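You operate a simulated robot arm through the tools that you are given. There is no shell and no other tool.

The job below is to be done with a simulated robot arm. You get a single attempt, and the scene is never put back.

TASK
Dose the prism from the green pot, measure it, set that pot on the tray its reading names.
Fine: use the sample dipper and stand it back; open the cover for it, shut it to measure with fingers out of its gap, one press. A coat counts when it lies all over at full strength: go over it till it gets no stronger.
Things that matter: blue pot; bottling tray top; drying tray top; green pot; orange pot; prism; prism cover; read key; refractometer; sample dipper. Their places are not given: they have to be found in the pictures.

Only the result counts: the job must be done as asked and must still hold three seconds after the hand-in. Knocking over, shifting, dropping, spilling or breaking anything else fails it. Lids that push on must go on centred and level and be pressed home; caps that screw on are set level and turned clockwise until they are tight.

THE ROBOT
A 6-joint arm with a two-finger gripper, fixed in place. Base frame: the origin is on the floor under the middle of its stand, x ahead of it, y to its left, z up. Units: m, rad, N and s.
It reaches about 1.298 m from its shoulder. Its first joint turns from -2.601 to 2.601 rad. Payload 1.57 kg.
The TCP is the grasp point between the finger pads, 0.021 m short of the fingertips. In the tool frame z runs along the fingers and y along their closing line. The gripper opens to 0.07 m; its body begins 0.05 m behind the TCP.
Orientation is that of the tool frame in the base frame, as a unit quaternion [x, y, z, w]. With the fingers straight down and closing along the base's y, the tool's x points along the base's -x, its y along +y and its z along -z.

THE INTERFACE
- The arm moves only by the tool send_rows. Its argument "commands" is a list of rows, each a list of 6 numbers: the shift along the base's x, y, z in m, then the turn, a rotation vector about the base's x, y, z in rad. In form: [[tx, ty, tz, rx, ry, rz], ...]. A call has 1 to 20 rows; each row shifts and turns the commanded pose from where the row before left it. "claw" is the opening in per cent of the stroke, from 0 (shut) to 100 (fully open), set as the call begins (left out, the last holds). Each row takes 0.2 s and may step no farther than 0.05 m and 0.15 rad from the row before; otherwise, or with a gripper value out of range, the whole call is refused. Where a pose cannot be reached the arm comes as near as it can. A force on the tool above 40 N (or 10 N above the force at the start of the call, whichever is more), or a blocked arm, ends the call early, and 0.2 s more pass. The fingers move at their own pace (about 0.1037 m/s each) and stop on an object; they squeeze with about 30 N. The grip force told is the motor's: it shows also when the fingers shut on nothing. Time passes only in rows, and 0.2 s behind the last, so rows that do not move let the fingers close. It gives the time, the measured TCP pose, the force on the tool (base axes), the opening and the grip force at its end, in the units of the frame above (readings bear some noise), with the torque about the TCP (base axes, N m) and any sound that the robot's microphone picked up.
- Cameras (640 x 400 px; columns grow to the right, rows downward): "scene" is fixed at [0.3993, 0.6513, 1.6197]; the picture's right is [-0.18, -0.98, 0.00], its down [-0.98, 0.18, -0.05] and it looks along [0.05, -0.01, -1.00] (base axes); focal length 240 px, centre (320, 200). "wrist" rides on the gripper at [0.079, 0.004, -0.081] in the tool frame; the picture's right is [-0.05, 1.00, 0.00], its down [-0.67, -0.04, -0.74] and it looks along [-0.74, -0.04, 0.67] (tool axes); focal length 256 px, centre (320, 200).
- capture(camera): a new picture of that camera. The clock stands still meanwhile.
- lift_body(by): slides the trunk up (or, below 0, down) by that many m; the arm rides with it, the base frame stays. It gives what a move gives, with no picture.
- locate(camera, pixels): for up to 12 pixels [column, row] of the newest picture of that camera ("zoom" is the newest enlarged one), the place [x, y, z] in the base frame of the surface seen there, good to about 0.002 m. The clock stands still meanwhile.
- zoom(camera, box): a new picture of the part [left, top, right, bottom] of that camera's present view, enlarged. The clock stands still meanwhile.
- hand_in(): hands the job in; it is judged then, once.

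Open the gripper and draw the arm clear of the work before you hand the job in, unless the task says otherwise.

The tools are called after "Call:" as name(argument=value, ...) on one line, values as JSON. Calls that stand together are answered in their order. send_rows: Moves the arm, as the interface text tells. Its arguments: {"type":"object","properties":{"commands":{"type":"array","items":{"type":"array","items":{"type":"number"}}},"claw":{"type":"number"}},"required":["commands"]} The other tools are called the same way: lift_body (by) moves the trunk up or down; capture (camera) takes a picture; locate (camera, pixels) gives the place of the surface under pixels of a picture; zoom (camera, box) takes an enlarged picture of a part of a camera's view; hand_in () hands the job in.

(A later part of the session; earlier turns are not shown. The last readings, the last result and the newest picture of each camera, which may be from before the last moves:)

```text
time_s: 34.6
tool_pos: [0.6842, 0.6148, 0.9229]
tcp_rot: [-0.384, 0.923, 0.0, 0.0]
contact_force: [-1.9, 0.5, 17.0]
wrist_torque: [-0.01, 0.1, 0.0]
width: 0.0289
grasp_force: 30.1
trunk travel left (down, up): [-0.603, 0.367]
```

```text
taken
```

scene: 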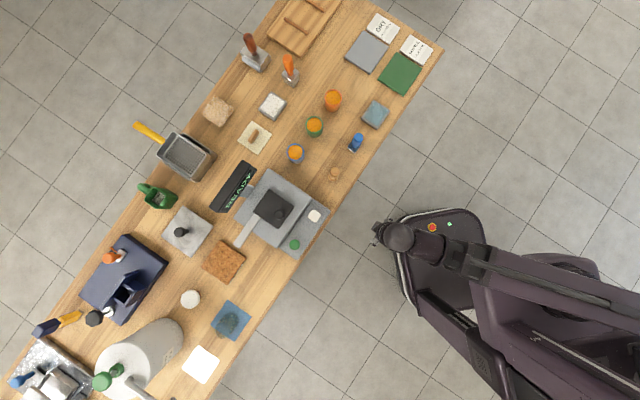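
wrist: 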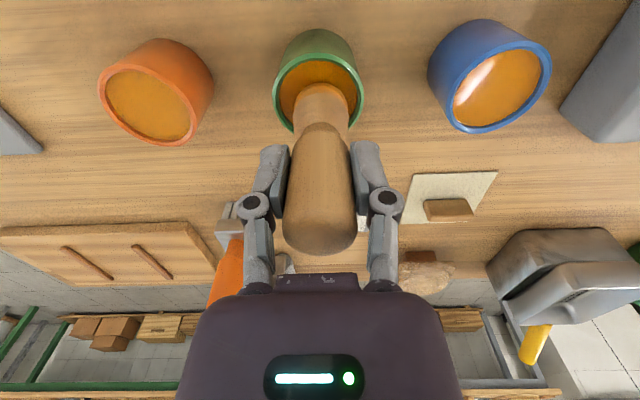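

The content acts as a firm surface: the force reached about 17 N and the dipper slid up about 1 cm in the grip. I lift out and look at the dipper head.

Call:
lift_body(by=0.06)

Call:
capture(camera="wrist")

Call:
zoom(camera="wrist", box=[270, 0, 370, 130])

```text
time_s: 35.6
tool_pos: [0.6863, 0.6172, 0.9813]
tcp_rot: [-0.384, 0.924, -0.001, 0.0]
contact_force: [-0.3, -0.1, -1.3]
wrist_torque: [-0.03, 0.02, -0.02]
width: 0.029
grasp_force: 30.0
trunk travel left (down, up): [-0.663, 0.307]
```

```text
taken
```

wrist: 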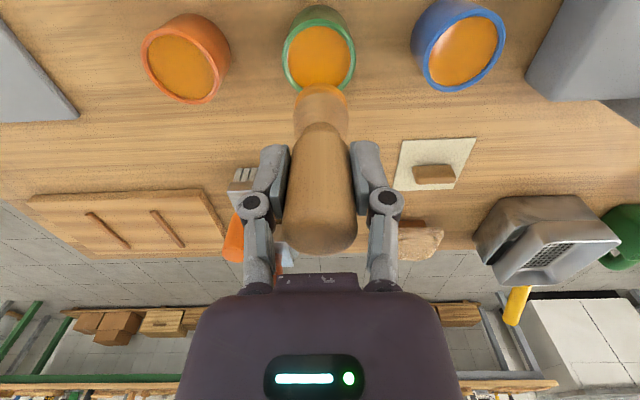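

```text
3.08 times, centred on (320, 65) of wrist
```

zoom: 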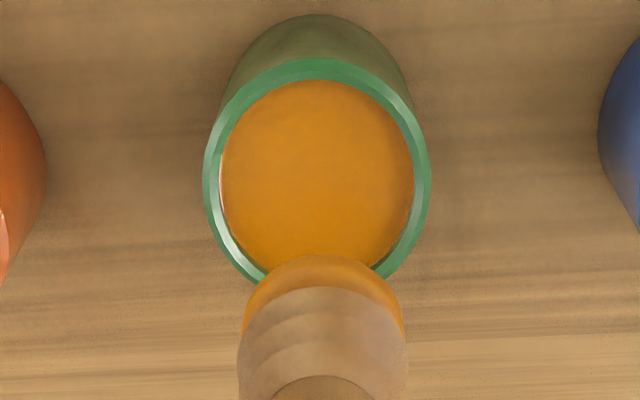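

The head's lower edge is now orange, so it is loaded. I look at the display's position to be sure the gripper keeps clear while over the prism.

Call:
zoom(camera="scene", box=[200, 150, 300, 230])

```text
5.00 times, centred on (250, 190) of scene
```

zoom: 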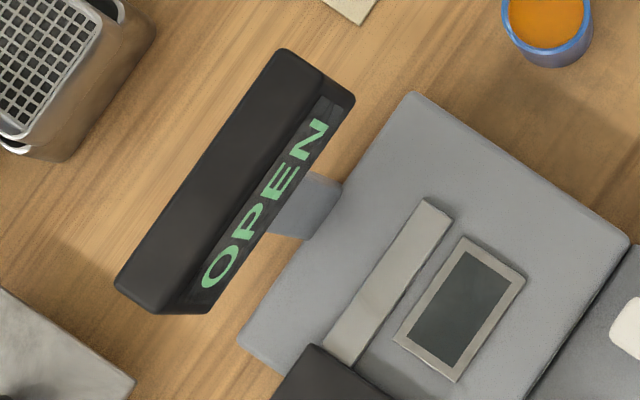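

Call:
locate(camera="zoom", pixels=[[350, 97], [325, 92], [210, 310], [285, 55], [320, 72], [280, 190], [230, 170], [440, 215], [360, 345], [335, 330], [420, 205], [310, 215]])

```text
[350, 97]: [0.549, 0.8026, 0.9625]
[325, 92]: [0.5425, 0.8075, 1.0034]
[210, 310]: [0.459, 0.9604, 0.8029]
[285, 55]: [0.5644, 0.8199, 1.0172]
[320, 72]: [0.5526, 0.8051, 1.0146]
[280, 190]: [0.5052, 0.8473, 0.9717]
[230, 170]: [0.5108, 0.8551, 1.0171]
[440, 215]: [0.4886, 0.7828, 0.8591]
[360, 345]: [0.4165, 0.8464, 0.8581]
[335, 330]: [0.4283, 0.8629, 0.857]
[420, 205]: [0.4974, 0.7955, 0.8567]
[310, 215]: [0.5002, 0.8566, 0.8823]
```

The display front is at about v=0.955, some 9 cm beyond the prism's line, so the gripper clears it. I carry the loaded dipper toward the prism, routed in front of the blue pot.

Call:
send_rows(commands=[[-0.0247, -0.0247, 0, 0, 0, 0], [-0.0247, -0.0247, 0, 0, 0, 0], [-0.035, 0.035, 0, 0, 0, 0], [-0.035, 0.035, 0, 0, 0, 0], [-0.035, 0.035, 0, 0, 0, 0], [-0.035, 0.035, 0, 0, 0, 0], [-0.035, 0.035, 0, 0, 0, 0], [-0.035, 0.035, 0, 0, 0, 0], [0, 0, 0, 0, 0, 0]])

Call:
capture(camera="wrist")

```text
time_s: 37.6
tool_pos: [0.4221, 0.78, 0.9814]
tcp_rot: [-0.383, 0.924, 0.001, 0.001]
contact_force: [0.1, 0.0, -0.2]
wrist_torque: [0.0, 0.0, 0.01]
width: 0.0289
grasp_force: 30.0
out of reach, approached as far as the arm can: row 4, 6
trunk travel left (down, up): [-0.663, 0.307]
```

```text
taken
```

wrist: 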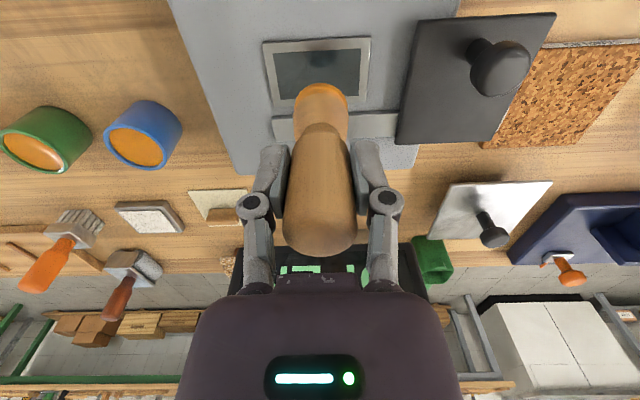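

The dipper head is over the prism at (320,90). I check the head's position against the prism with located points.

Call:
locate(camera="wrist", pixels=[[321, 86], [321, 100], [295, 110], [346, 110], [321, 118], [283, 57], [359, 50], [320, 70]])

```text
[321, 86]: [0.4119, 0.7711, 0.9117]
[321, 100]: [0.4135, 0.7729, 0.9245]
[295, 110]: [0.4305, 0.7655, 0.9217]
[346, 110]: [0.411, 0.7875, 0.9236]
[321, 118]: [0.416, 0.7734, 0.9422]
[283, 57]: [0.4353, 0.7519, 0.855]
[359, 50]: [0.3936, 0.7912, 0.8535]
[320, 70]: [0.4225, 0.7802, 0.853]
```

The head centre is at about (0.4225,0.7817), aligned with the TCP, bottom at about z 0.906. I lower in stages to contact with the prism surface.

Call:
lift_body(by=-0.044)

Call:
lift_body(by=-0.004)

```text
time_s: 38.5
tool_pos: [0.4219, 0.7786, 0.9382]
tcp_rot: [-0.384, 0.923, 0.0, -0.001]
contact_force: [0.0, -0.5, -0.3]
wrist_torque: [0.02, 0.0, 0.02]
width: 0.0287
grasp_force: 29.6
trunk travel left (down, up): [-0.619, 0.351]
```

```text
time_s: 39.0
tool_pos: [0.422, 0.7788, 0.9328]
tcp_rot: [-0.383, 0.924, -0.001, 0.0]
contact_force: [0.2, -0.2, -0.8]
wrist_torque: [-0.02, 0.0, -0.01]
width: 0.0289
grasp_force: 30.7
trunk travel left (down, up): [-0.615, 0.355]
```

No contact yet. I lower further in 2–3 mm steps.

Call:
lift_body(by=-0.003)

Call:
lift_body(by=-0.002)

```text
time_s: 39.5
tool_pos: [0.4212, 0.7788, 0.931]
tcp_rot: [-0.385, 0.923, 0.0, 0.0]
contact_force: [0.4, 0.1, -0.5]
wrist_torque: [-0.01, -0.01, 0.01]
width: 0.029
grasp_force: 29.8
trunk travel left (down, up): [-0.612, 0.358]
```

```text
time_s: 40.0
tool_pos: [0.4232, 0.7786, 0.9306]
tcp_rot: [-0.384, 0.923, 0.001, 0.001]
contact_force: [2.8, 5.7, 22.3]
wrist_torque: [0.27, -0.23, 0.0]
width: 0.0286
grasp_force: 30.4
trunk travel left (down, up): [-0.61, 0.36]
```

Contact was made with 22 N, a bit much, so I raise 1 mm and see the force.

Call:
lift_body(by=0.001)

Call:
capture(camera="wrist")

```text
time_s: 40.5
tool_pos: [0.4216, 0.7781, 0.93]
tcp_rot: [-0.383, 0.924, 0.0, 0.001]
contact_force: [2.0, 3.9, 12.4]
wrist_torque: [0.18, -0.13, 0.02]
width: 0.0289
grasp_force: 30.2
trunk travel left (down, up): [-0.611, 0.359]
```

```text
taken
```

wrist: 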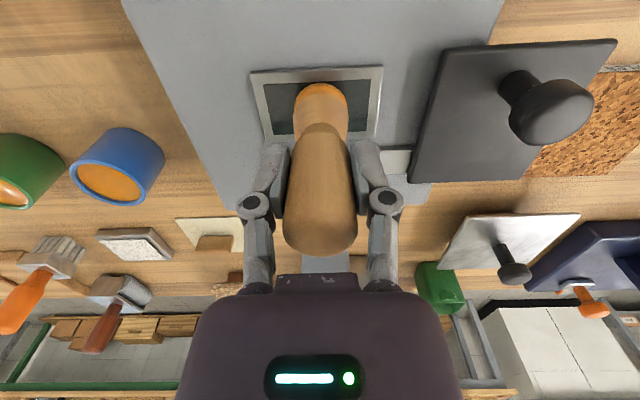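

The force is now 12 N with the head on the window. I sweep slowly along the prism toward its +u end.

Call:
send_rows(commands=[[0.0057, -0.0057, 0, 0, 0, 0], [0.0057, -0.0057, 0, 0, 0, 0], [0.0057, -0.0057, 0, 0, 0, 0], [0.0057, -0.0057, 0, 0, 0, 0], [0, 0, 0, 0, 0, 0]])

Call:
capture(camera="wrist")

```text
time_s: 41.7
tool_pos: [0.445, 0.7542, 0.9314]
tcp_rot: [-0.383, 0.924, 0.0, 0.0]
contact_force: [-2.2, 0.7, 6.5]
wrist_torque: [0.02, 0.18, -0.02]
width: 0.0287
grasp_force: 29.4
trunk travel left (down, up): [-0.611, 0.359]
```

```text
taken
```

wrist: 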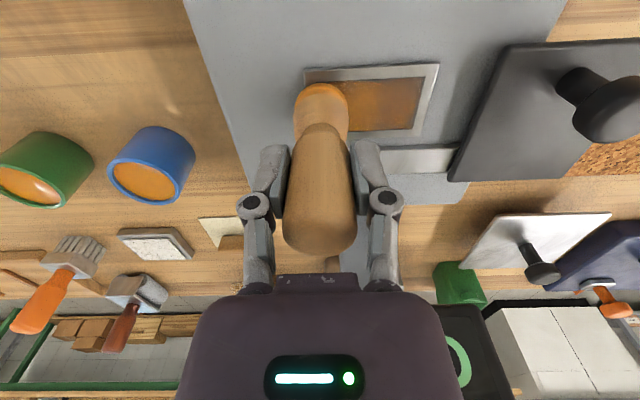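

The window shows an amber coat at (380,103). I zoom in on it, then keep sweeping.

Call:
zoom(camera="wrist", box=[280, 50, 460, 160])

Call:
send_rows(commands=[[0.003, 0.003, 0, 0, 0, 0], [0.003, 0.003, 0, 0, 0, 0], [-0.0057, 0.0057, 0, 0, 0, 0], [-0.0057, 0.0057, 0, 0, 0, 0], [-0.0057, 0.0057, 0, 0, 0, 0], [-0.0057, 0.0057, 0, 0, 0, 0], [-0.0057, 0.0057, 0, 0, 0, 0], [-0.0057, 0.0057, 0, 0, 0, 0], [-0.0057, 0.0057, 0, 0, 0, 0], [0, 0, 0, 0, 0, 0]])

Call:
capture(camera="wrist")

Call:
zoom(camera="wrist", box=[220, 50, 400, 160])

```text
3.56 times, centred on (370, 105) of wrist
```

zoom: 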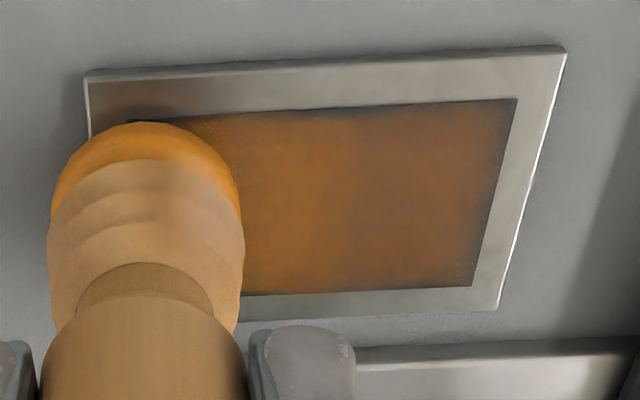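

```text
time_s: 43.9
tool_pos: [0.4109, 0.7999, 0.9303]
tcp_rot: [-0.384, 0.923, 0.0, 0.0]
contact_force: [0.6, -0.5, 3.3]
wrist_torque: [-0.13, 0.0, 0.03]
width: 0.0289
grasp_force: 29.6
trunk travel left (down, up): [-0.611, 0.359]
```

```text
taken
```

wrist: 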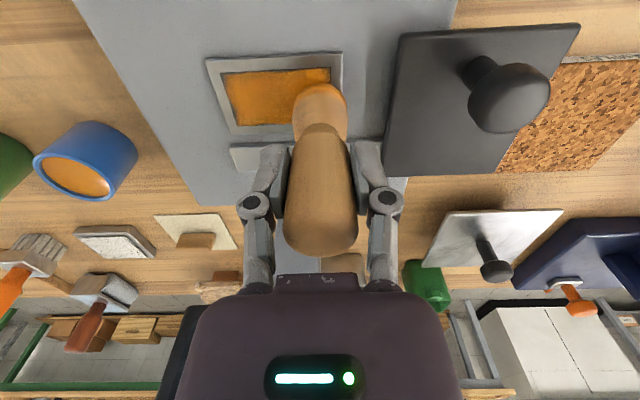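

```text
3.56 times, centred on (310, 105) of wrist
```

zoom: 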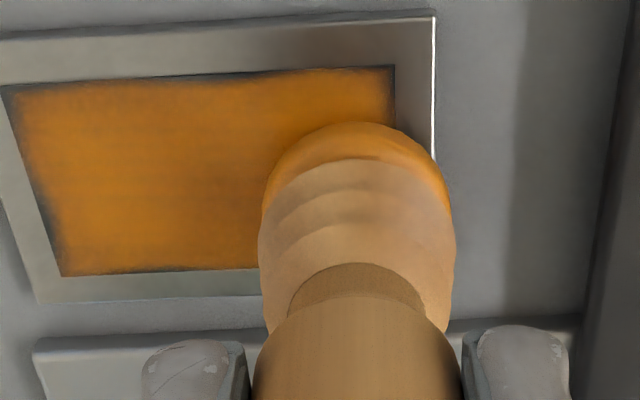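

The middle is well coated but the rims of the window are still darker. I press 1 mm deeper and sweep the front and rear edges too.

Call:
lift_body(by=-0.001)

Call:
send_rows(commands=[[-0.0057, -0.0057, 0, 0, 0, 0], [-0.0057, -0.0057, 0, 0, 0, 0], [0.0053, -0.0053, 0, 0, 0, 0], [0.0053, -0.0053, 0, 0, 0, 0], [0.0053, -0.0053, 0, 0, 0, 0], [0.0053, -0.0053, 0, 0, 0, 0], [0.0053, -0.0053, 0, 0, 0, 0], [0.0053, -0.0053, 0, 0, 0, 0], [0.0053, -0.0053, 0, 0, 0, 0], [0.0053, -0.0053, 0, 0, 0, 0], [0, 0, 0, 0, 0, 0]])

Call:
capture(camera="wrist")

Call:
zoom(camera="wrist", box=[260, 50, 480, 180])

```text
time_s: 44.4
tool_pos: [0.4103, 0.8005, 0.9304]
tcp_rot: [-0.383, 0.924, 0.0, 0.001]
contact_force: [1.9, 3.3, 16.6]
wrist_torque: [0.15, 0.02, 0.02]
width: 0.0288
grasp_force: 30.1
trunk travel left (down, up): [-0.61, 0.36]
```

```text
time_s: 46.8
tool_pos: [0.442, 0.7469, 0.9298]
tcp_rot: [-0.383, 0.924, 0.001, 0.0]
contact_force: [-2.6, 3.4, 13.2]
wrist_torque: [0.05, 0.21, -0.04]
width: 0.0289
grasp_force: 30.3
trunk travel left (down, up): [-0.61, 0.36]
```

```text
taken
```

wrist: 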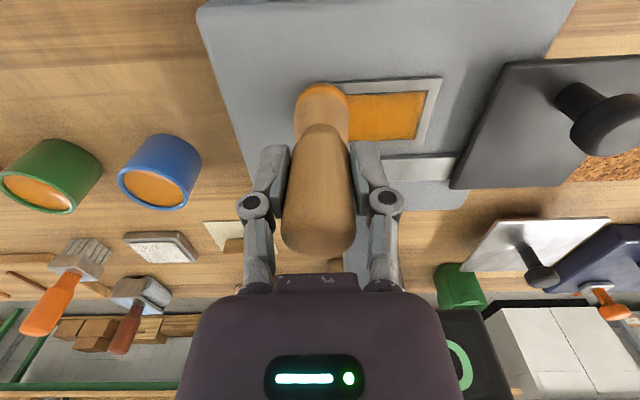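

```text
2.91 times, centred on (370, 115) of wrist
```

zoom: 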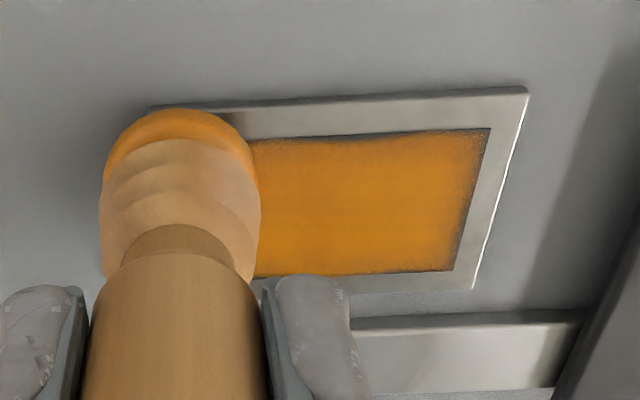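

Front edge done; the −u end and rear edge still look slightly thin. I shift to the rear line and sweep back past the −u end.

Call:
send_rows(commands=[[0.0058, 0.0058, 0, 0, 0, 0], [0.0058, 0.0058, 0, 0, 0, 0], [0.0058, 0.0058, 0, 0, 0, 0], [-0.0055, 0.0055, 0, 0, 0, 0], [-0.0055, 0.0055, 0, 0, 0, 0], [-0.0055, 0.0055, 0, 0, 0, 0], [-0.0055, 0.0055, 0, 0, 0, 0], [-0.0055, 0.0055, 0, 0, 0, 0], [-0.0055, 0.0055, 0, 0, 0, 0], [-0.0055, 0.0055, 0, 0, 0, 0], [-0.0055, 0.0055, 0, 0, 0, 0], [-0.0055, 0.0055, 0, 0, 0, 0], [0, 0, 0, 0, 0, 0]])

Call:
capture(camera="wrist")

Call:
zoom(camera="wrist", box=[180, 40, 400, 170])

```text
time_s: 49.6
tool_pos: [0.41, 0.8133, 0.9296]
tcp_rot: [-0.382, 0.924, -0.001, -0.001]
contact_force: [0.5, -2.6, 4.6]
wrist_torque: [-0.17, -0.07, 0.01]
width: 0.0289
grasp_force: 30.3
trunk travel left (down, up): [-0.61, 0.36]
```

```text
taken
```

wrist: 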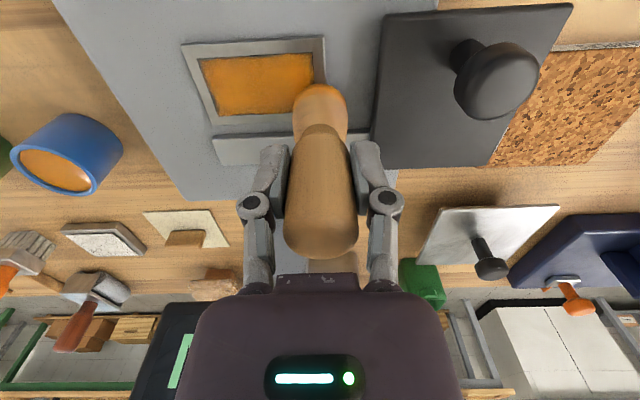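

```text
2.91 times, centred on (290, 105) of wrist
```

zoom: 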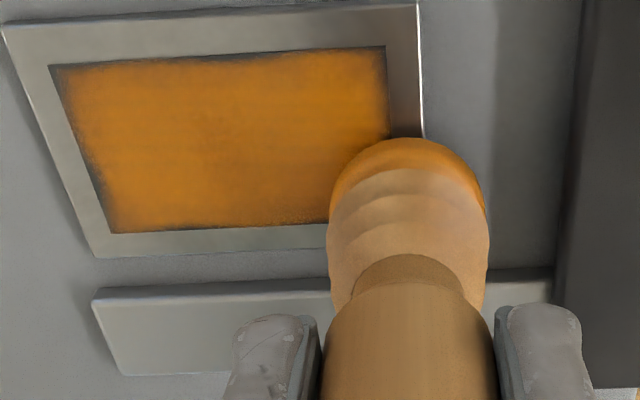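

The window edges still have a thin dark rim. I go around the perimeter: along the −u end, the front edge, and the +u end.

Call:
send_rows(commands=[[0.002, -0.002, 0, 0, 0, 0], [-0.0053, -0.0053, 0, 0, 0, 0], [-0.0053, -0.0053, 0, 0, 0, 0], [-0.0053, -0.0053, 0, 0, 0, 0], [-0.005, -0.005, 0, 0, 0, 0], [0.0055, -0.0055, 0, 0, 0, 0], [0.0055, -0.0055, 0, 0, 0, 0], [0.0055, -0.0055, 0, 0, 0, 0], [0.0055, -0.0055, 0, 0, 0, 0], [0.0055, -0.0055, 0, 0, 0, 0], [0.0055, -0.0055, 0, 0, 0, 0], [0.0055, -0.0055, 0, 0, 0, 0], [0.0055, -0.0055, 0, 0, 0, 0], [0.0055, -0.0055, 0, 0, 0, 0], [0.0052, 0.0052, 0, 0, 0, 0], [0.0052, 0.0052, 0, 0, 0, 0], [0.0052, 0.0052, 0, 0, 0, 0], [0.0052, 0.0052, 0, 0, 0, 0], [0, 0, 0, 0, 0, 0]])

Call:
zoom(camera="wrist", box=[260, 50, 480, 180])

```text
time_s: 53.6
tool_pos: [0.4608, 0.7631, 0.9296]
tcp_rot: [-0.384, 0.924, 0.001, 0.0]
contact_force: [-1.3, -0.3, 3.1]
wrist_torque: [-0.06, 0.11, -0.01]
width: 0.029
grasp_force: 30.2
trunk travel left (down, up): [-0.61, 0.36]
```

```text
2.91 times, centred on (370, 115) of wrist
```

zoom: 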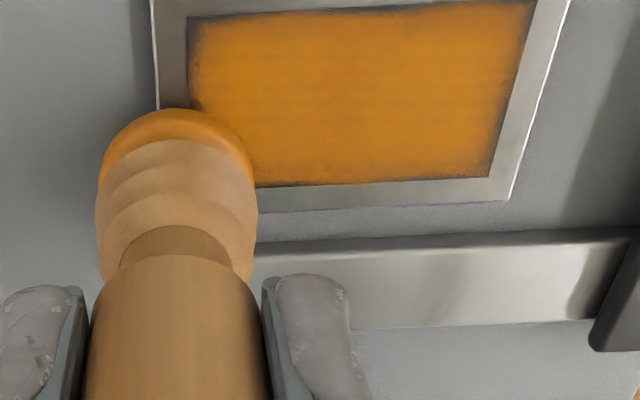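

The coat looks even with only the very rim darker. I lift and step back toward the front to view the whole prism.

Call:
lift_body(by=0.04)

Call:
send_rows(commands=[[-0.025, -0.025, 0, 0, 0, 0], [-0.025, -0.025, 0, 0, 0, 0], [-0.025, -0.025, 0, 0, 0, 0], [-0.012, 0.012, 0, 0, 0, 0], [0, 0, 0, 0, 0, 0]])

Call:
capture(camera="wrist")

Call:
zoom(camera="scene", box=[260, 185, 320, 235])

```text
time_s: 54.5
tool_pos: [0.4617, 0.7617, 0.9695]
tcp_rot: [-0.383, 0.924, 0.0, 0.001]
contact_force: [0.1, -0.1, -0.6]
wrist_torque: [-0.01, 0.01, -0.01]
width: 0.0287
grasp_force: 29.7
trunk travel left (down, up): [-0.65, 0.32]
```

```text
time_s: 55.7
tool_pos: [0.3721, 0.7023, 0.9688]
tcp_rot: [-0.382, 0.924, 0.0, 0.0]
contact_force: [-0.1, 0.4, -0.2]
wrist_torque: [-0.04, 0.05, -0.01]
width: 0.0287
grasp_force: 29.3
trunk travel left (down, up): [-0.65, 0.32]
```

```text
taken
```

wrist: 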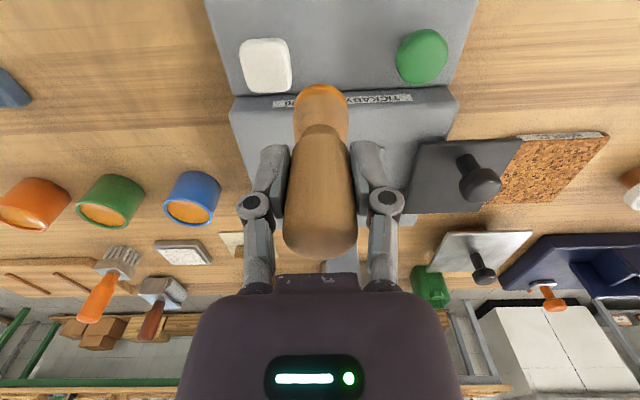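

```text
8.00 times, centred on (290, 210) of scene
```

zoom: 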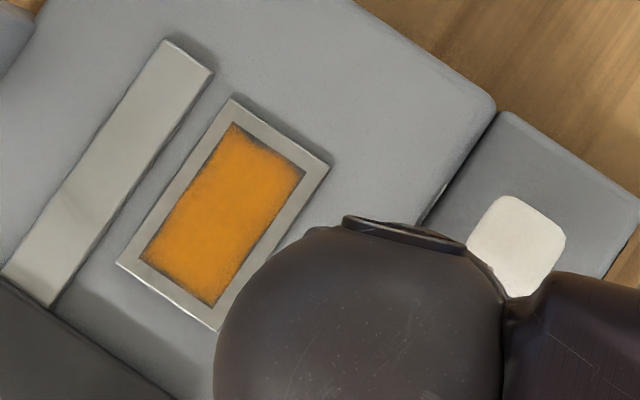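

The prism is evenly orange in the scene zoom. To be sure it is at full strength I re-dip in the green pot and go over it once more, comparing afterwards.

Call:
send_rows(commands=[[0.0379, -0.0192, 0, 0, 0, 0], [0.0379, -0.0192, 0, 0, 0, 0], [0.0379, -0.0192, 0, 0, 0, 0], [0.0379, -0.0192, 0, 0, 0, 0], [0.0379, -0.0192, 0, 0, 0, 0], [0.0379, -0.0192, 0, 0, 0, 0], [0.0379, -0.0192, 0, 0, 0, 0], [0.024, 0.024, 0, 0, 0, 0], [0.024, 0.024, 0, 0, 0, 0], [0, 0, 0, 0, 0, 0]])

Call:
capture(camera="wrist")

Call:
zoom(camera="scene", box=[260, 185, 320, 235])

```text
time_s: 57.9
tool_pos: [0.6883, 0.6144, 0.9692]
tcp_rot: [-0.385, 0.923, 0.0, 0.0]
contact_force: [-0.2, -0.1, -0.1]
wrist_torque: [0.01, -0.02, -0.01]
width: 0.0289
grasp_force: 29.6
trunk travel left (down, up): [-0.65, 0.32]
```

```text
taken
```

wrist: 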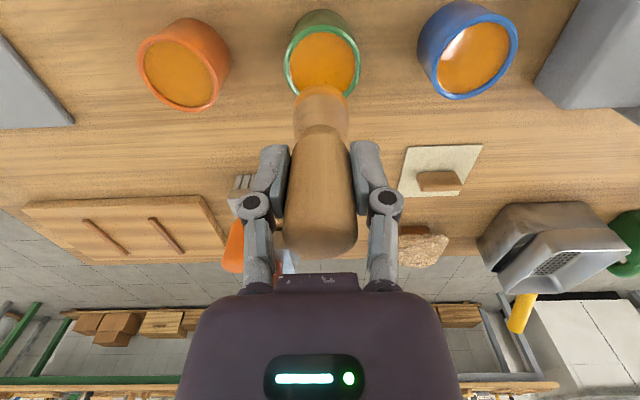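

```text
8.00 times, centred on (290, 210) of scene
```

zoom: 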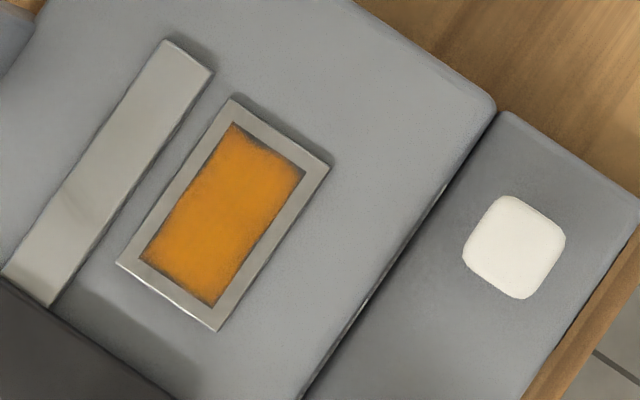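

The dipper is over the green pot again (slightly off, I correct by 2 mm). I lower to touch the content lightly.

Call:
send_rows(commands=[[-0.0022, 0.0014, 0, 0, 0, 0], [0, 0, 0, 0, 0, 0]])

Call:
lift_body(by=-0.044)

Call:
lift_body(by=-0.003)

```text
time_s: 58.5
tool_pos: [0.6859, 0.6163, 0.9681]
tcp_rot: [-0.384, 0.923, 0.001, 0.0]
contact_force: [-0.4, -0.8, -0.3]
wrist_torque: [0.0, 0.01, 0.03]
width: 0.0286
grasp_force: 29.8
trunk travel left (down, up): [-0.65, 0.32]
```

```text
time_s: 59.3
tool_pos: [0.6859, 0.6156, 0.925]
tcp_rot: [-0.384, 0.923, 0.0, -0.001]
contact_force: [-0.5, 0.2, 0.2]
wrist_torque: [-0.04, -0.03, -0.01]
width: 0.0287
grasp_force: 30.0
trunk travel left (down, up): [-0.606, 0.364]
```

```text
time_s: 59.9
tool_pos: [0.6857, 0.6158, 0.9222]
tcp_rot: [-0.383, 0.924, 0.0, 0.001]
contact_force: [-0.2, 0.8, 2.5]
wrist_torque: [0.03, -0.05, 0.0]
width: 0.029
grasp_force: 29.4
trunk travel left (down, up): [-0.603, 0.367]
```

Light contact with the content (2.5 N). I press 1 mm more, then lift out and return to the prism by the same route.

Call:
lift_body(by=-0.001)

Call:
lift_body(by=0.05)

Call:
send_rows(commands=[[-0.024, -0.024, 0, 0, 0, 0], [-0.024, -0.024, 0, 0, 0, 0], [-0.0347, 0.0351, 0, 0, 0, 0], [-0.0347, 0.0351, 0, 0, 0, 0], [-0.0347, 0.0351, 0, 0, 0, 0], [-0.0347, 0.0351, 0, 0, 0, 0], [-0.0347, 0.0351, 0, 0, 0, 0], [-0.0347, 0.0351, 0, 0, 0, 0], [0, 0, 0, 0, 0, 0]])

Call:
capture(camera="wrist")

```text
time_s: 60.4
tool_pos: [0.6855, 0.6166, 0.9223]
tcp_rot: [-0.385, 0.923, 0.0, 0.0]
contact_force: [1.8, 2.5, 14.5]
wrist_torque: [0.23, -0.22, -0.02]
width: 0.029
grasp_force: 29.9
trunk travel left (down, up): [-0.602, 0.368]
```

```text
time_s: 61.3
tool_pos: [0.6868, 0.6158, 0.9703]
tcp_rot: [-0.383, 0.924, 0.0, -0.001]
contact_force: [0.6, -0.8, -0.6]
wrist_torque: [0.0, 0.0, -0.04]
width: 0.0288
grasp_force: 30.4
trunk travel left (down, up): [-0.652, 0.318]
```

```text
time_s: 63.3
tool_pos: [0.4277, 0.777, 0.9715]
tcp_rot: [-0.382, 0.924, 0.0, 0.0]
contact_force: [0.1, 0.4, -1.3]
wrist_torque: [-0.04, -0.05, -0.02]
width: 0.0285
grasp_force: 29.8
out of reach, approached as far as the arm can: row 7
trunk travel left (down, up): [-0.652, 0.318]
```

```text
taken
```

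wrist: 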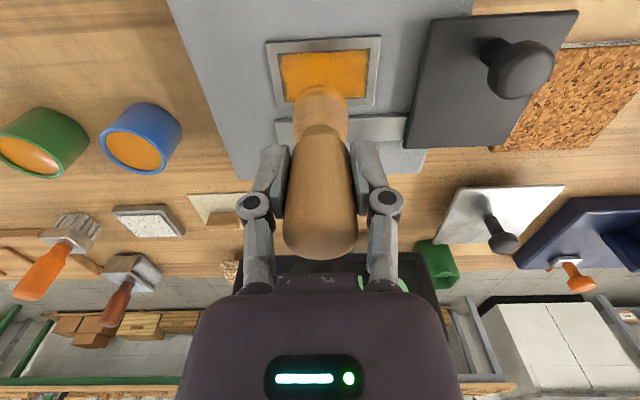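

Over the prism again at (0.428,0.777). I lower to contact.

Call:
lift_body(by=-0.041)

Call:
lift_body(by=-0.001)

```text
time_s: 64.1
tool_pos: [0.4291, 0.7772, 0.93]
tcp_rot: [-0.384, 0.923, -0.001, -0.001]
contact_force: [-0.6, -0.2, -0.1]
wrist_torque: [-0.01, 0.01, -0.02]
width: 0.0287
grasp_force: 30.3
trunk travel left (down, up): [-0.611, 0.359]
```

```text
time_s: 64.6
tool_pos: [0.4288, 0.7771, 0.9294]
tcp_rot: [-0.383, 0.924, -0.001, 0.0]
contact_force: [-0.4, 0.0, 2.4]
wrist_torque: [0.0, 0.0, 0.0]
width: 0.0287
grasp_force: 29.9
trunk travel left (down, up): [-0.61, 0.36]
```

Light contact again. I add 1 mm and run the first half of a full raster: +u end, then the whole front line.

Call:
lift_body(by=-0.001)

Call:
send_rows(commands=[[0.0048, -0.0048, 0, 0, 0, 0], [0.0048, -0.0048, 0, 0, 0, 0], [0.0048, -0.0048, 0, 0, 0, 0], [0.0048, -0.0048, 0, 0, 0, 0], [0.0048, -0.0048, 0, 0, 0, 0], [-0.005, -0.005, 0, 0, 0, 0], [-0.005, -0.005, 0, 0, 0, 0], [-0.0051, 0.0051, 0, 0, 0, 0], [-0.0051, 0.0051, 0, 0, 0, 0], [-0.0051, 0.0051, 0, 0, 0, 0], [-0.0051, 0.0051, 0, 0, 0, 0], [-0.0051, 0.0051, 0, 0, 0, 0], [-0.0051, 0.0051, 0, 0, 0, 0], [-0.0051, 0.0051, 0, 0, 0, 0], [-0.0051, 0.0051, 0, 0, 0, 0], [-0.0051, 0.0051, 0, 0, 0, 0], [-0.0051, 0.0051, 0, 0, 0, 0], [0, 0, 0, 0, 0, 0]])

Call:
zoom(camera="wrist", box=[180, 40, 400, 170])

```text
time_s: 65.2
tool_pos: [0.4281, 0.7766, 0.9291]
tcp_rot: [-0.384, 0.923, 0.0, 0.001]
contact_force: [2.2, 3.4, 15.3]
wrist_torque: [0.25, -0.17, 0.04]
width: 0.0287
grasp_force: 29.6
trunk travel left (down, up): [-0.609, 0.361]
```

```text
time_s: 69.0
tool_pos: [0.3909, 0.7933, 0.9295]
tcp_rot: [-0.383, 0.924, 0.0, 0.0]
contact_force: [0.4, -1.3, 5.0]
wrist_torque: [-0.03, -0.09, -0.02]
width: 0.0287
grasp_force: 29.9
trunk travel left (down, up): [-0.609, 0.361]
```

```text
2.91 times, centred on (290, 105) of wrist
```

zoom: 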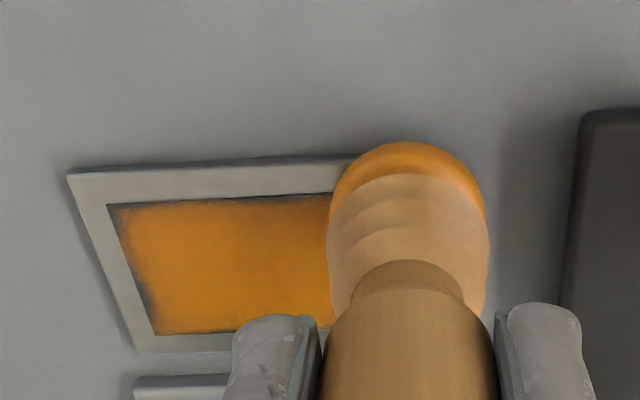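

Coat unchanged in look. I do the second half: along the −u end to the rear line, across, and finish along the +u end and middle.

Call:
send_rows(commands=[[0.005, 0.005, 0, 0, 0, 0], [0.005, 0.005, 0, 0, 0, 0], [0.005, 0.005, 0, 0, 0, 0], [0.005, 0.005, 0, 0, 0, 0], [0.0051, -0.0051, 0, 0, 0, 0], [0.0051, -0.0051, 0, 0, 0, 0], [0.0051, -0.0051, 0, 0, 0, 0], [0.0051, -0.0051, 0, 0, 0, 0], [0.0051, -0.0051, 0, 0, 0, 0], [0.0051, -0.0051, 0, 0, 0, 0], [0.0051, -0.0051, 0, 0, 0, 0], [0.0051, -0.0051, 0, 0, 0, 0], [0.0051, -0.0051, 0, 0, 0, 0], [0.0051, -0.0051, 0, 0, 0, 0], [-0.005, -0.005, 0, 0, 0, 0], [-0.0045, -0.0045, 0, 0, 0, 0], [0, 0, 0, 0, 0, 0]])

Call:
send_rows(commands=[[-0.0051, 0.0051, 0, 0, 0, 0], [-0.0051, 0.0051, 0, 0, 0, 0], [-0.0051, 0.0051, 0, 0, 0, 0], [-0.0051, 0.0051, 0, 0, 0, 0], [-0.0051, 0.0051, 0, 0, 0, 0], [-0.0051, 0.0051, 0, 0, 0, 0], [-0.0051, 0.0051, 0, 0, 0, 0], [-0.0051, 0.0051, 0, 0, 0, 0], [-0.0051, 0.0051, 0, 0, 0, 0], [-0.0051, 0.0051, 0, 0, 0, 0], [0, 0, 0, 0, 0, 0]])

Call:
zoom(camera="wrist", box=[180, 40, 400, 170])

```text
time_s: 72.5
tool_pos: [0.4528, 0.7531, 0.9277]
tcp_rot: [-0.384, 0.923, -0.001, 0.0]
contact_force: [1.2, 0.2, 4.2]
wrist_torque: [0.01, -0.1, -0.04]
width: 0.0288
grasp_force: 29.9
trunk travel left (down, up): [-0.609, 0.361]
```

```text
time_s: 75.0
tool_pos: [0.4017, 0.8037, 0.929]
tcp_rot: [-0.383, 0.924, 0.0, 0.0]
contact_force: [1.7, -0.7, 3.9]
wrist_torque: [-0.03, -0.08, -0.01]
width: 0.029
grasp_force: 29.7
trunk travel left (down, up): [-0.609, 0.361]
```

```text
2.91 times, centred on (290, 105) of wrist
```

zoom: 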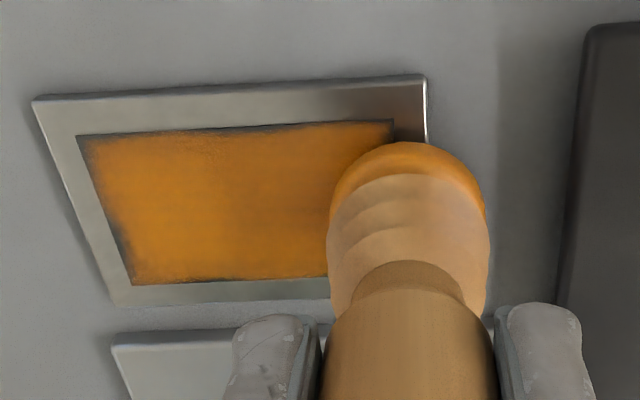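

The color no longer changes. I lift off and move toward the dipper's place, checking the prism in the scene view on the way.

Call:
lift_body(by=0.05)

Call:
send_rows(commands=[[0.0184, -0.0369, 0, 0, 0, 0], [0.0184, -0.0369, 0, 0, 0, 0], [0.0184, -0.0369, 0, 0, 0, 0], [0.0184, -0.0369, 0, 0, 0, 0], [0.0184, -0.0369, 0, 0, 0, 0], [0.0184, -0.0372, 0, 0, 0, 0], [0, 0, 0, 0, 0, 0]])

Call:
zoom(camera="scene", box=[260, 185, 320, 235])

Call:
capture(camera="wrist")

```text
time_s: 75.9
tool_pos: [0.4009, 0.8042, 0.9781]
tcp_rot: [-0.383, 0.924, 0.001, 0.0]
contact_force: [0.2, -0.1, -0.3]
wrist_torque: [-0.01, -0.05, 0.02]
width: 0.0289
grasp_force: 30.6
trunk travel left (down, up): [-0.659, 0.311]
```

```text
time_s: 77.5
tool_pos: [0.5099, 0.5815, 0.9782]
tcp_rot: [-0.384, 0.923, 0.0, 0.0]
contact_force: [-0.1, 0.2, -0.1]
wrist_torque: [0.01, 0.0, -0.03]
width: 0.0289
grasp_force: 30.2
trunk travel left (down, up): [-0.659, 0.311]
```

```text
8.00 times, centred on (290, 210) of scene
```

zoom: 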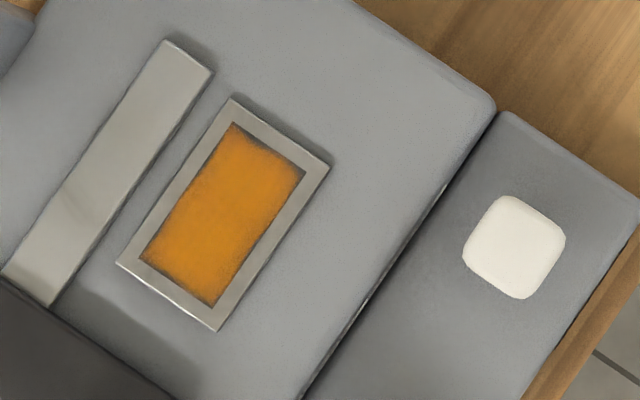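

```text
taken
```

wrist: 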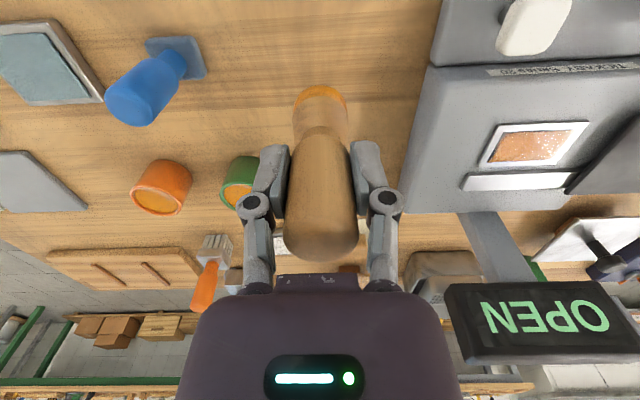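

The prism looks identical after the second dose, so the coat is at full strength. Before standing the dipper back, I check its uprightness with points along its front.

Call:
locate(camera="wrist", pixels=[[321, 89], [321, 100], [321, 112], [321, 150], [321, 180], [321, 210], [296, 110], [346, 110], [292, 190], [350, 190], [322, 245]])

```text
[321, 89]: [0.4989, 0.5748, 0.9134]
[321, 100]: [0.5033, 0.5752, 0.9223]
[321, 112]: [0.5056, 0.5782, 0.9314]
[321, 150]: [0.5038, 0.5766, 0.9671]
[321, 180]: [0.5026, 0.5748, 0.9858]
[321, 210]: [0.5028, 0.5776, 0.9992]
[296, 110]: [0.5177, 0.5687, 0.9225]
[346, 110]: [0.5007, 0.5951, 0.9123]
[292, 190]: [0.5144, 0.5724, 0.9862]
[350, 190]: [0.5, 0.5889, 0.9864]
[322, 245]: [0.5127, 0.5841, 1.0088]
```

The dipper hangs upright. I nudge 2 mm to its original spot and lower it to just above the table.

Call:
send_rows(commands=[[0.0018, 0.0, 0, 0, 0, 0], [0, 0, 0, 0, 0, 0]])

Call:
lift_body(by=-0.098)

Call:
lift_body(by=-0.003)

```text
time_s: 78.1
tool_pos: [0.5128, 0.5842, 0.9783]
tcp_rot: [-0.383, 0.924, 0.001, 0.0]
contact_force: [0.4, -1.0, -0.7]
wrist_torque: [-0.03, -0.03, -0.02]
width: 0.0287
grasp_force: 30.4
trunk travel left (down, up): [-0.659, 0.311]
```

```text
time_s: 79.4
tool_pos: [0.5149, 0.5822, 0.8785]
tcp_rot: [-0.383, 0.924, 0.0, 0.0]
contact_force: [0.3, -0.6, -0.1]
wrist_torque: [-0.03, -0.01, -0.04]
width: 0.0288
grasp_force: 29.8
trunk travel left (down, up): [-0.561, 0.409]
```

```text
time_s: 79.9
tool_pos: [0.5136, 0.5826, 0.8768]
tcp_rot: [-0.384, 0.923, 0.0, 0.0]
contact_force: [0.4, -0.5, -0.1]
wrist_torque: [0.0, -0.02, -0.03]
width: 0.0289
grasp_force: 29.9
trunk travel left (down, up): [-0.558, 0.412]
```

Still no contact. I lower in 1 mm steps until the table is felt.

Call:
lift_body(by=-0.001)

Call:
lift_body(by=-0.001)

```text
time_s: 80.4
tool_pos: [0.5145, 0.5827, 0.8756]
tcp_rot: [-0.383, 0.924, 0.0, 0.0]
contact_force: [0.3, 0.7, -0.7]
wrist_torque: [0.04, -0.04, 0.0]
width: 0.0287
grasp_force: 29.6
trunk travel left (down, up): [-0.557, 0.413]
```

```text
time_s: 80.9
tool_pos: [0.5124, 0.5816, 0.8754]
tcp_rot: [-0.384, 0.923, 0.0, 0.0]
contact_force: [0.4, 0.1, -0.3]
wrist_torque: [-0.01, -0.01, -0.02]
width: 0.0287
grasp_force: 29.9
trunk travel left (down, up): [-0.556, 0.414]
```

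Call:
lift_body(by=-0.001)

Call:
capture(camera="wrist")

```text
time_s: 81.4
tool_pos: [0.5141, 0.5825, 0.8733]
tcp_rot: [-0.384, 0.924, 0.0, 0.0]
contact_force: [0.6, 0.9, 3.8]
wrist_torque: [0.07, 0.0, 0.03]
width: 0.0289
grasp_force: 30.0
trunk travel left (down, up): [-0.555, 0.415]
```

```text
taken
```

wrist: 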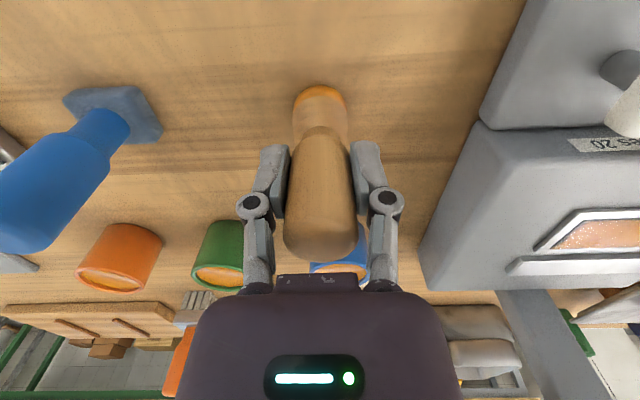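

The dipper touches the table (3.8 N). I open gently to 55 % first and check that it stands.

Call:
send_rows(commands=[[0, 0, 0, 0, 0, 0], [0, 0, 0, 0, 0, 0], [0, 0, 0, 0, 0, 0]], claw=55)

Call:
capture(camera="wrist")

```text
time_s: 82.2
tool_pos: [0.5137, 0.5823, 0.8736]
tcp_rot: [-0.383, 0.924, 0.0, 0.0]
contact_force: [0.7, 0.0, -0.1]
wrist_torque: [0.02, 0.02, 0.01]
width: 0.0385
grasp_force: 0.1
trunk travel left (down, up): [-0.555, 0.415]
```

```text
taken
```

wrist: 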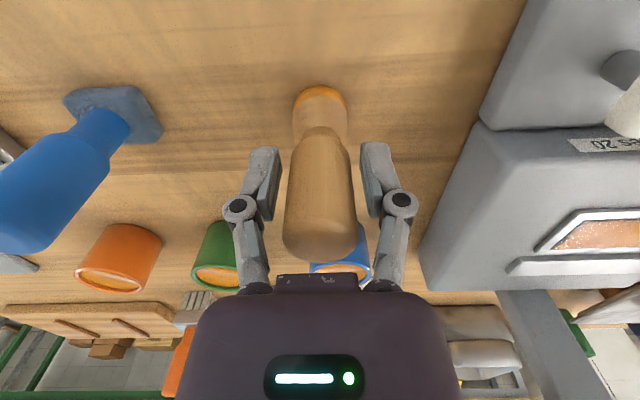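

The dipper stands on its own. I open fully and lift straight up.

Call:
send_rows(commands=[[0, 0, 0, 0, 0, 0], [0, 0, 0, 0, 0, 0]], claw=100)

Call:
lift_body(by=0.12)

Call:
capture(camera="wrist")

```text
time_s: 82.8
tool_pos: [0.5133, 0.5829, 0.8746]
tcp_rot: [-0.384, 0.924, 0.0, 0.0]
contact_force: [0.1, 0.1, 0.2]
wrist_torque: [0.03, 0.01, -0.01]
width: 0.0697
grasp_force: 0.1
trunk travel left (down, up): [-0.555, 0.415]
```

```text
time_s: 84.3
tool_pos: [0.5133, 0.5832, 0.9936]
tcp_rot: [-0.383, 0.924, 0.001, 0.0]
contact_force: [0.8, -0.9, -0.3]
wrist_torque: [0.02, -0.02, -0.04]
width: 0.0701
grasp_force: 0.0
trunk travel left (down, up): [-0.675, 0.295]
```

```text
taken
```

wrist: 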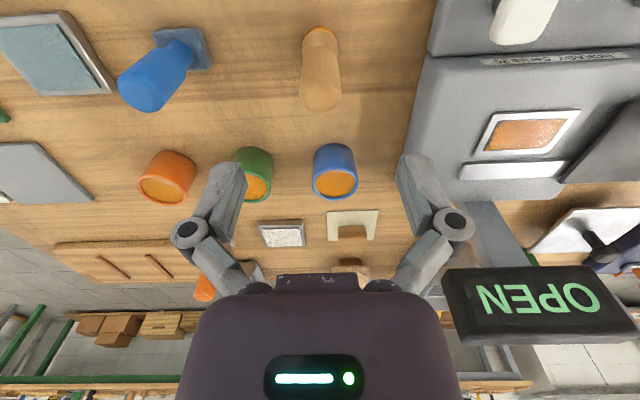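

The dipper stands in its place with a slightly orange foot. Now I move above the cover's knob to shut the cover.

Call:
send_rows(commands=[[-0.0258, 0.0376, 0, 0, 0, 0], [-0.0258, 0.0376, 0, 0, 0, 0], [-0.0258, 0.0376, 0, 0, 0, 0], [-0.0258, 0.0376, 0, 0, 0, 0], [-0.0258, 0.0376, 0, 0, 0, 0], [-0.0258, 0.0376, 0, 0, 0, 0], [-0.0258, 0.0376, 0, 0, 0, 0], [0, 0, 0, 0, 0, 0]])

Call:
capture(camera="wrist")

Call:
zoom(camera="scene", box=[320, 140, 370, 190])

```text
time_s: 86.1
tool_pos: [0.3314, 0.8466, 0.9941]
tcp_rot: [-0.382, 0.924, 0.0, 0.001]
contact_force: [0.4, 0.2, 0.0]
wrist_torque: [-0.03, 0.01, 0.03]
width: 0.0702
grasp_force: 0.1
trunk travel left (down, up): [-0.675, 0.295]
```

```text
taken
```

wrist: 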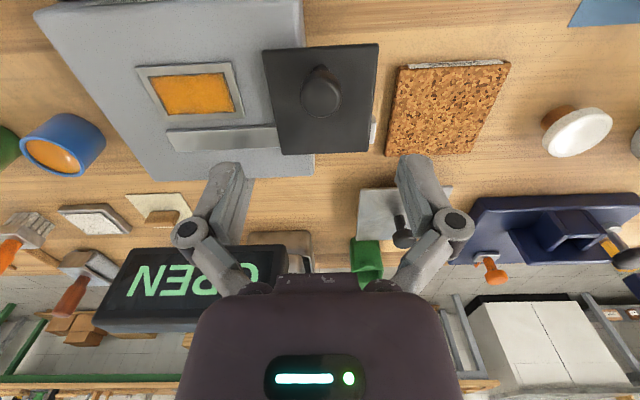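

```text
8.00 times, centred on (345, 165) of scene
```

zoom: 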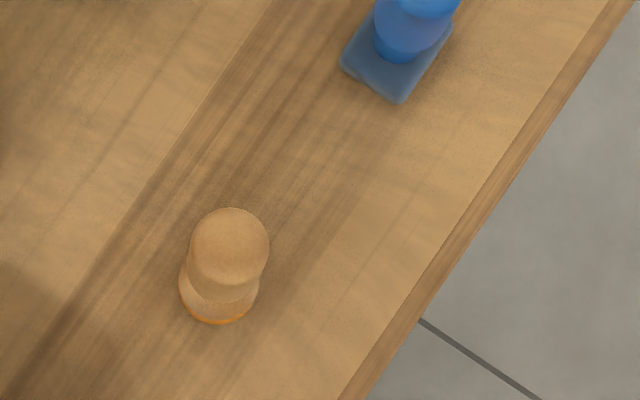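

The dipper stands well, and the knob is right where I released it. I lower to the knob and close.

Call:
lift_body(by=-0.098)

Call:
send_rows(commands=[[0, 0, 0, 0, 0, 0], [0, 0, 0, 0, 0, 0], [0, 0, 0, 0, 0, 0]], claw=0)

Call:
capture(camera="wrist")

```text
time_s: 87.5
tool_pos: [0.3325, 0.8451, 0.896]
tcp_rot: [-0.383, 0.924, 0.0, 0.0]
contact_force: [1.0, -0.3, -1.0]
wrist_torque: [0.01, -0.01, 0.03]
width: 0.0698
grasp_force: 0.0
trunk travel left (down, up): [-0.577, 0.393]
```

```text
time_s: 88.3
tool_pos: [0.3329, 0.8453, 0.8967]
tcp_rot: [-0.383, 0.924, 0.0, 0.001]
contact_force: [1.0, 2.0, 9.6]
wrist_torque: [0.05, -0.02, 0.03]
width: 0.0282
grasp_force: 31.5
trunk travel left (down, up): [-0.577, 0.393]
```

```text
taken
```

wrist: 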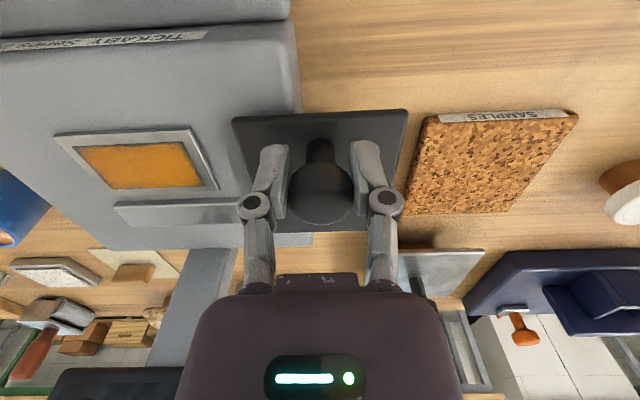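

The knob is gripped with fingers above the cover plate. I slide it back along the rail toward its closed place in small steps.

Call:
send_rows(commands=[[0.005, -0.005, 0, 0, 0, 0], [0.005, -0.005, 0, 0, 0, 0], [0.005, -0.005, 0, 0, 0, 0], [0.005, -0.005, 0, 0, 0, 0], [0.005, -0.005, 0, 0, 0, 0], [0.005, -0.005, 0, 0, 0, 0], [0.005, -0.005, 0, 0, 0, 0], [0.005, -0.005, 0, 0, 0, 0], [0.005, -0.005, 0, 0, 0, 0], [0.005, -0.005, 0, 0, 0, 0], [0.005, -0.005, 0, 0, 0, 0], [0.005, -0.005, 0, 0, 0, 0], [0.005, -0.005, 0, 0, 0, 0], [0.005, -0.005, 0, 0, 0, 0], [0.005, -0.005, 0, 0, 0, 0], [0, 0, 0, 0, 0, 0]])

Call:
capture(camera="wrist")

Call:
zoom(camera="scene", box=[200, 140, 330, 250])

```text
time_s: 91.7
tool_pos: [0.4078, 0.7697, 0.896]
tcp_rot: [-0.383, 0.924, -0.001, -0.001]
contact_force: [0.5, 0.8, 3.3]
wrist_torque: [-0.11, 0.16, 0.02]
width: 0.0285
grasp_force: 31.9
trunk travel left (down, up): [-0.577, 0.393]
```

```text
taken
```

wrist: 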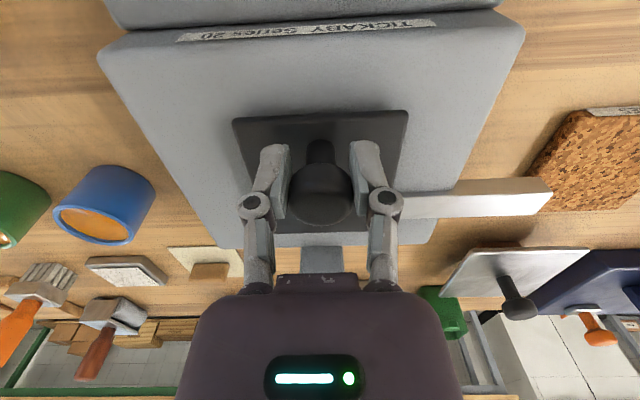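

```text
3.64 times, centred on (265, 195) of scene
```

zoom: 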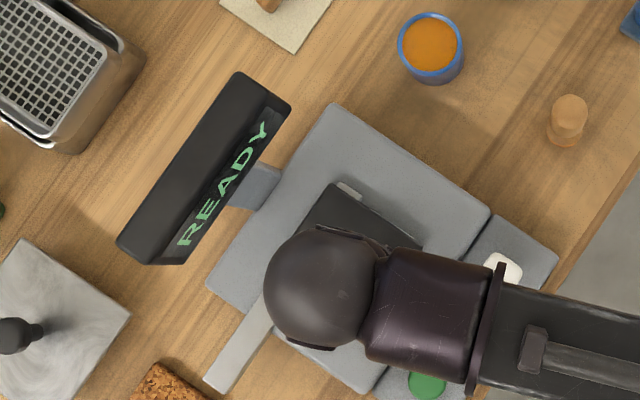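

The display reads READY, but a small rail stub still shows at (348,190), about 6 mm short of the original. I push the last few millimetres gently.

Call:
send_rows(commands=[[0.0022, -0.0022, 0, 0, 0, 0], [0.0022, -0.0022, 0, 0, 0, 0], [0.0012, -0.0012, 0, 0, 0, 0], [0, 0, 0, 0, 0, 0]])

Call:
capture(camera="wrist")

Call:
zoom(camera="scene", box=[200, 140, 330, 250])

```text
time_s: 92.7
tool_pos: [0.4118, 0.7647, 0.8959]
tcp_rot: [-0.383, 0.924, 0.0, -0.001]
contact_force: [-5.5, 5.7, 5.3]
wrist_torque: [-0.09, 0.26, 0.09]
width: 0.0284
grasp_force: 32.1
trunk travel left (down, up): [-0.577, 0.393]
```

```text
taken
```

wrist: 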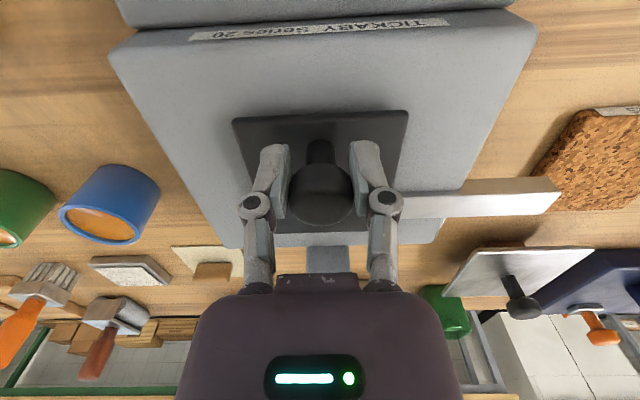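

```text
3.64 times, centred on (265, 195) of scene
```

zoom: 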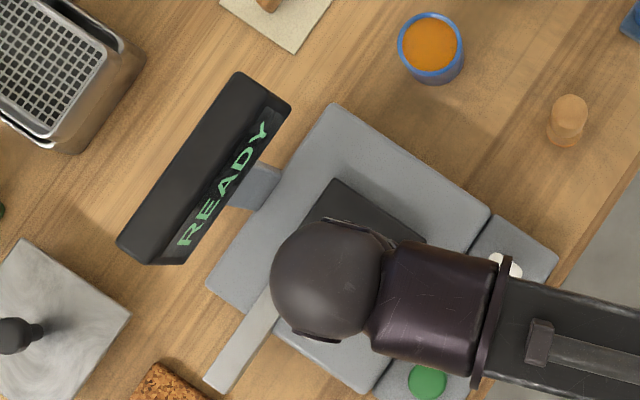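

A −u force of about 8 N shows the cover has reached its stop, and it looks like at the start. I release and lift clear.

Call:
send_rows(commands=[[0, 0, 0, 0, 0, 0], [0, 0, 0, 0, 0, 0], [0, 0, 0, 0, 0, 0]], claw=100)

Call:
lift_body(by=0.08)

Call:
capture(camera="wrist")

```text
time_s: 93.5
tool_pos: [0.4129, 0.765, 0.8962]
tcp_rot: [-0.383, 0.924, 0.0, 0.0]
contact_force: [0.5, 0.2, -0.2]
wrist_torque: [0.01, 0.01, 0.01]
width: 0.0699
grasp_force: 0.0
trunk travel left (down, up): [-0.577, 0.393]
```

```text
time_s: 94.6
tool_pos: [0.4134, 0.7655, 0.976]
tcp_rot: [-0.384, 0.923, 0.0, 0.0]
contact_force: [0.4, -0.8, -0.2]
wrist_torque: [0.02, 0.0, -0.02]
width: 0.0698
grasp_force: 0.0
trunk travel left (down, up): [-0.657, 0.313]
```

```text
taken
```

wrist: 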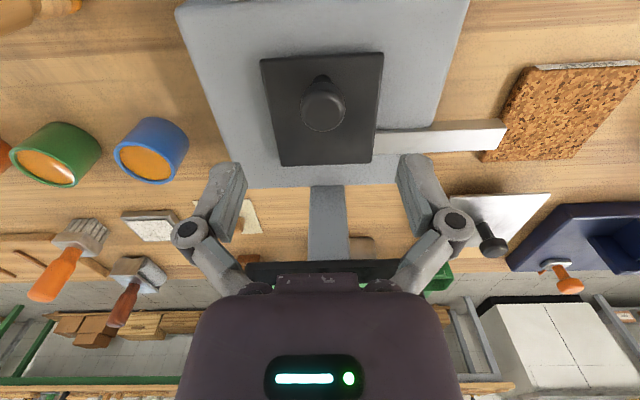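

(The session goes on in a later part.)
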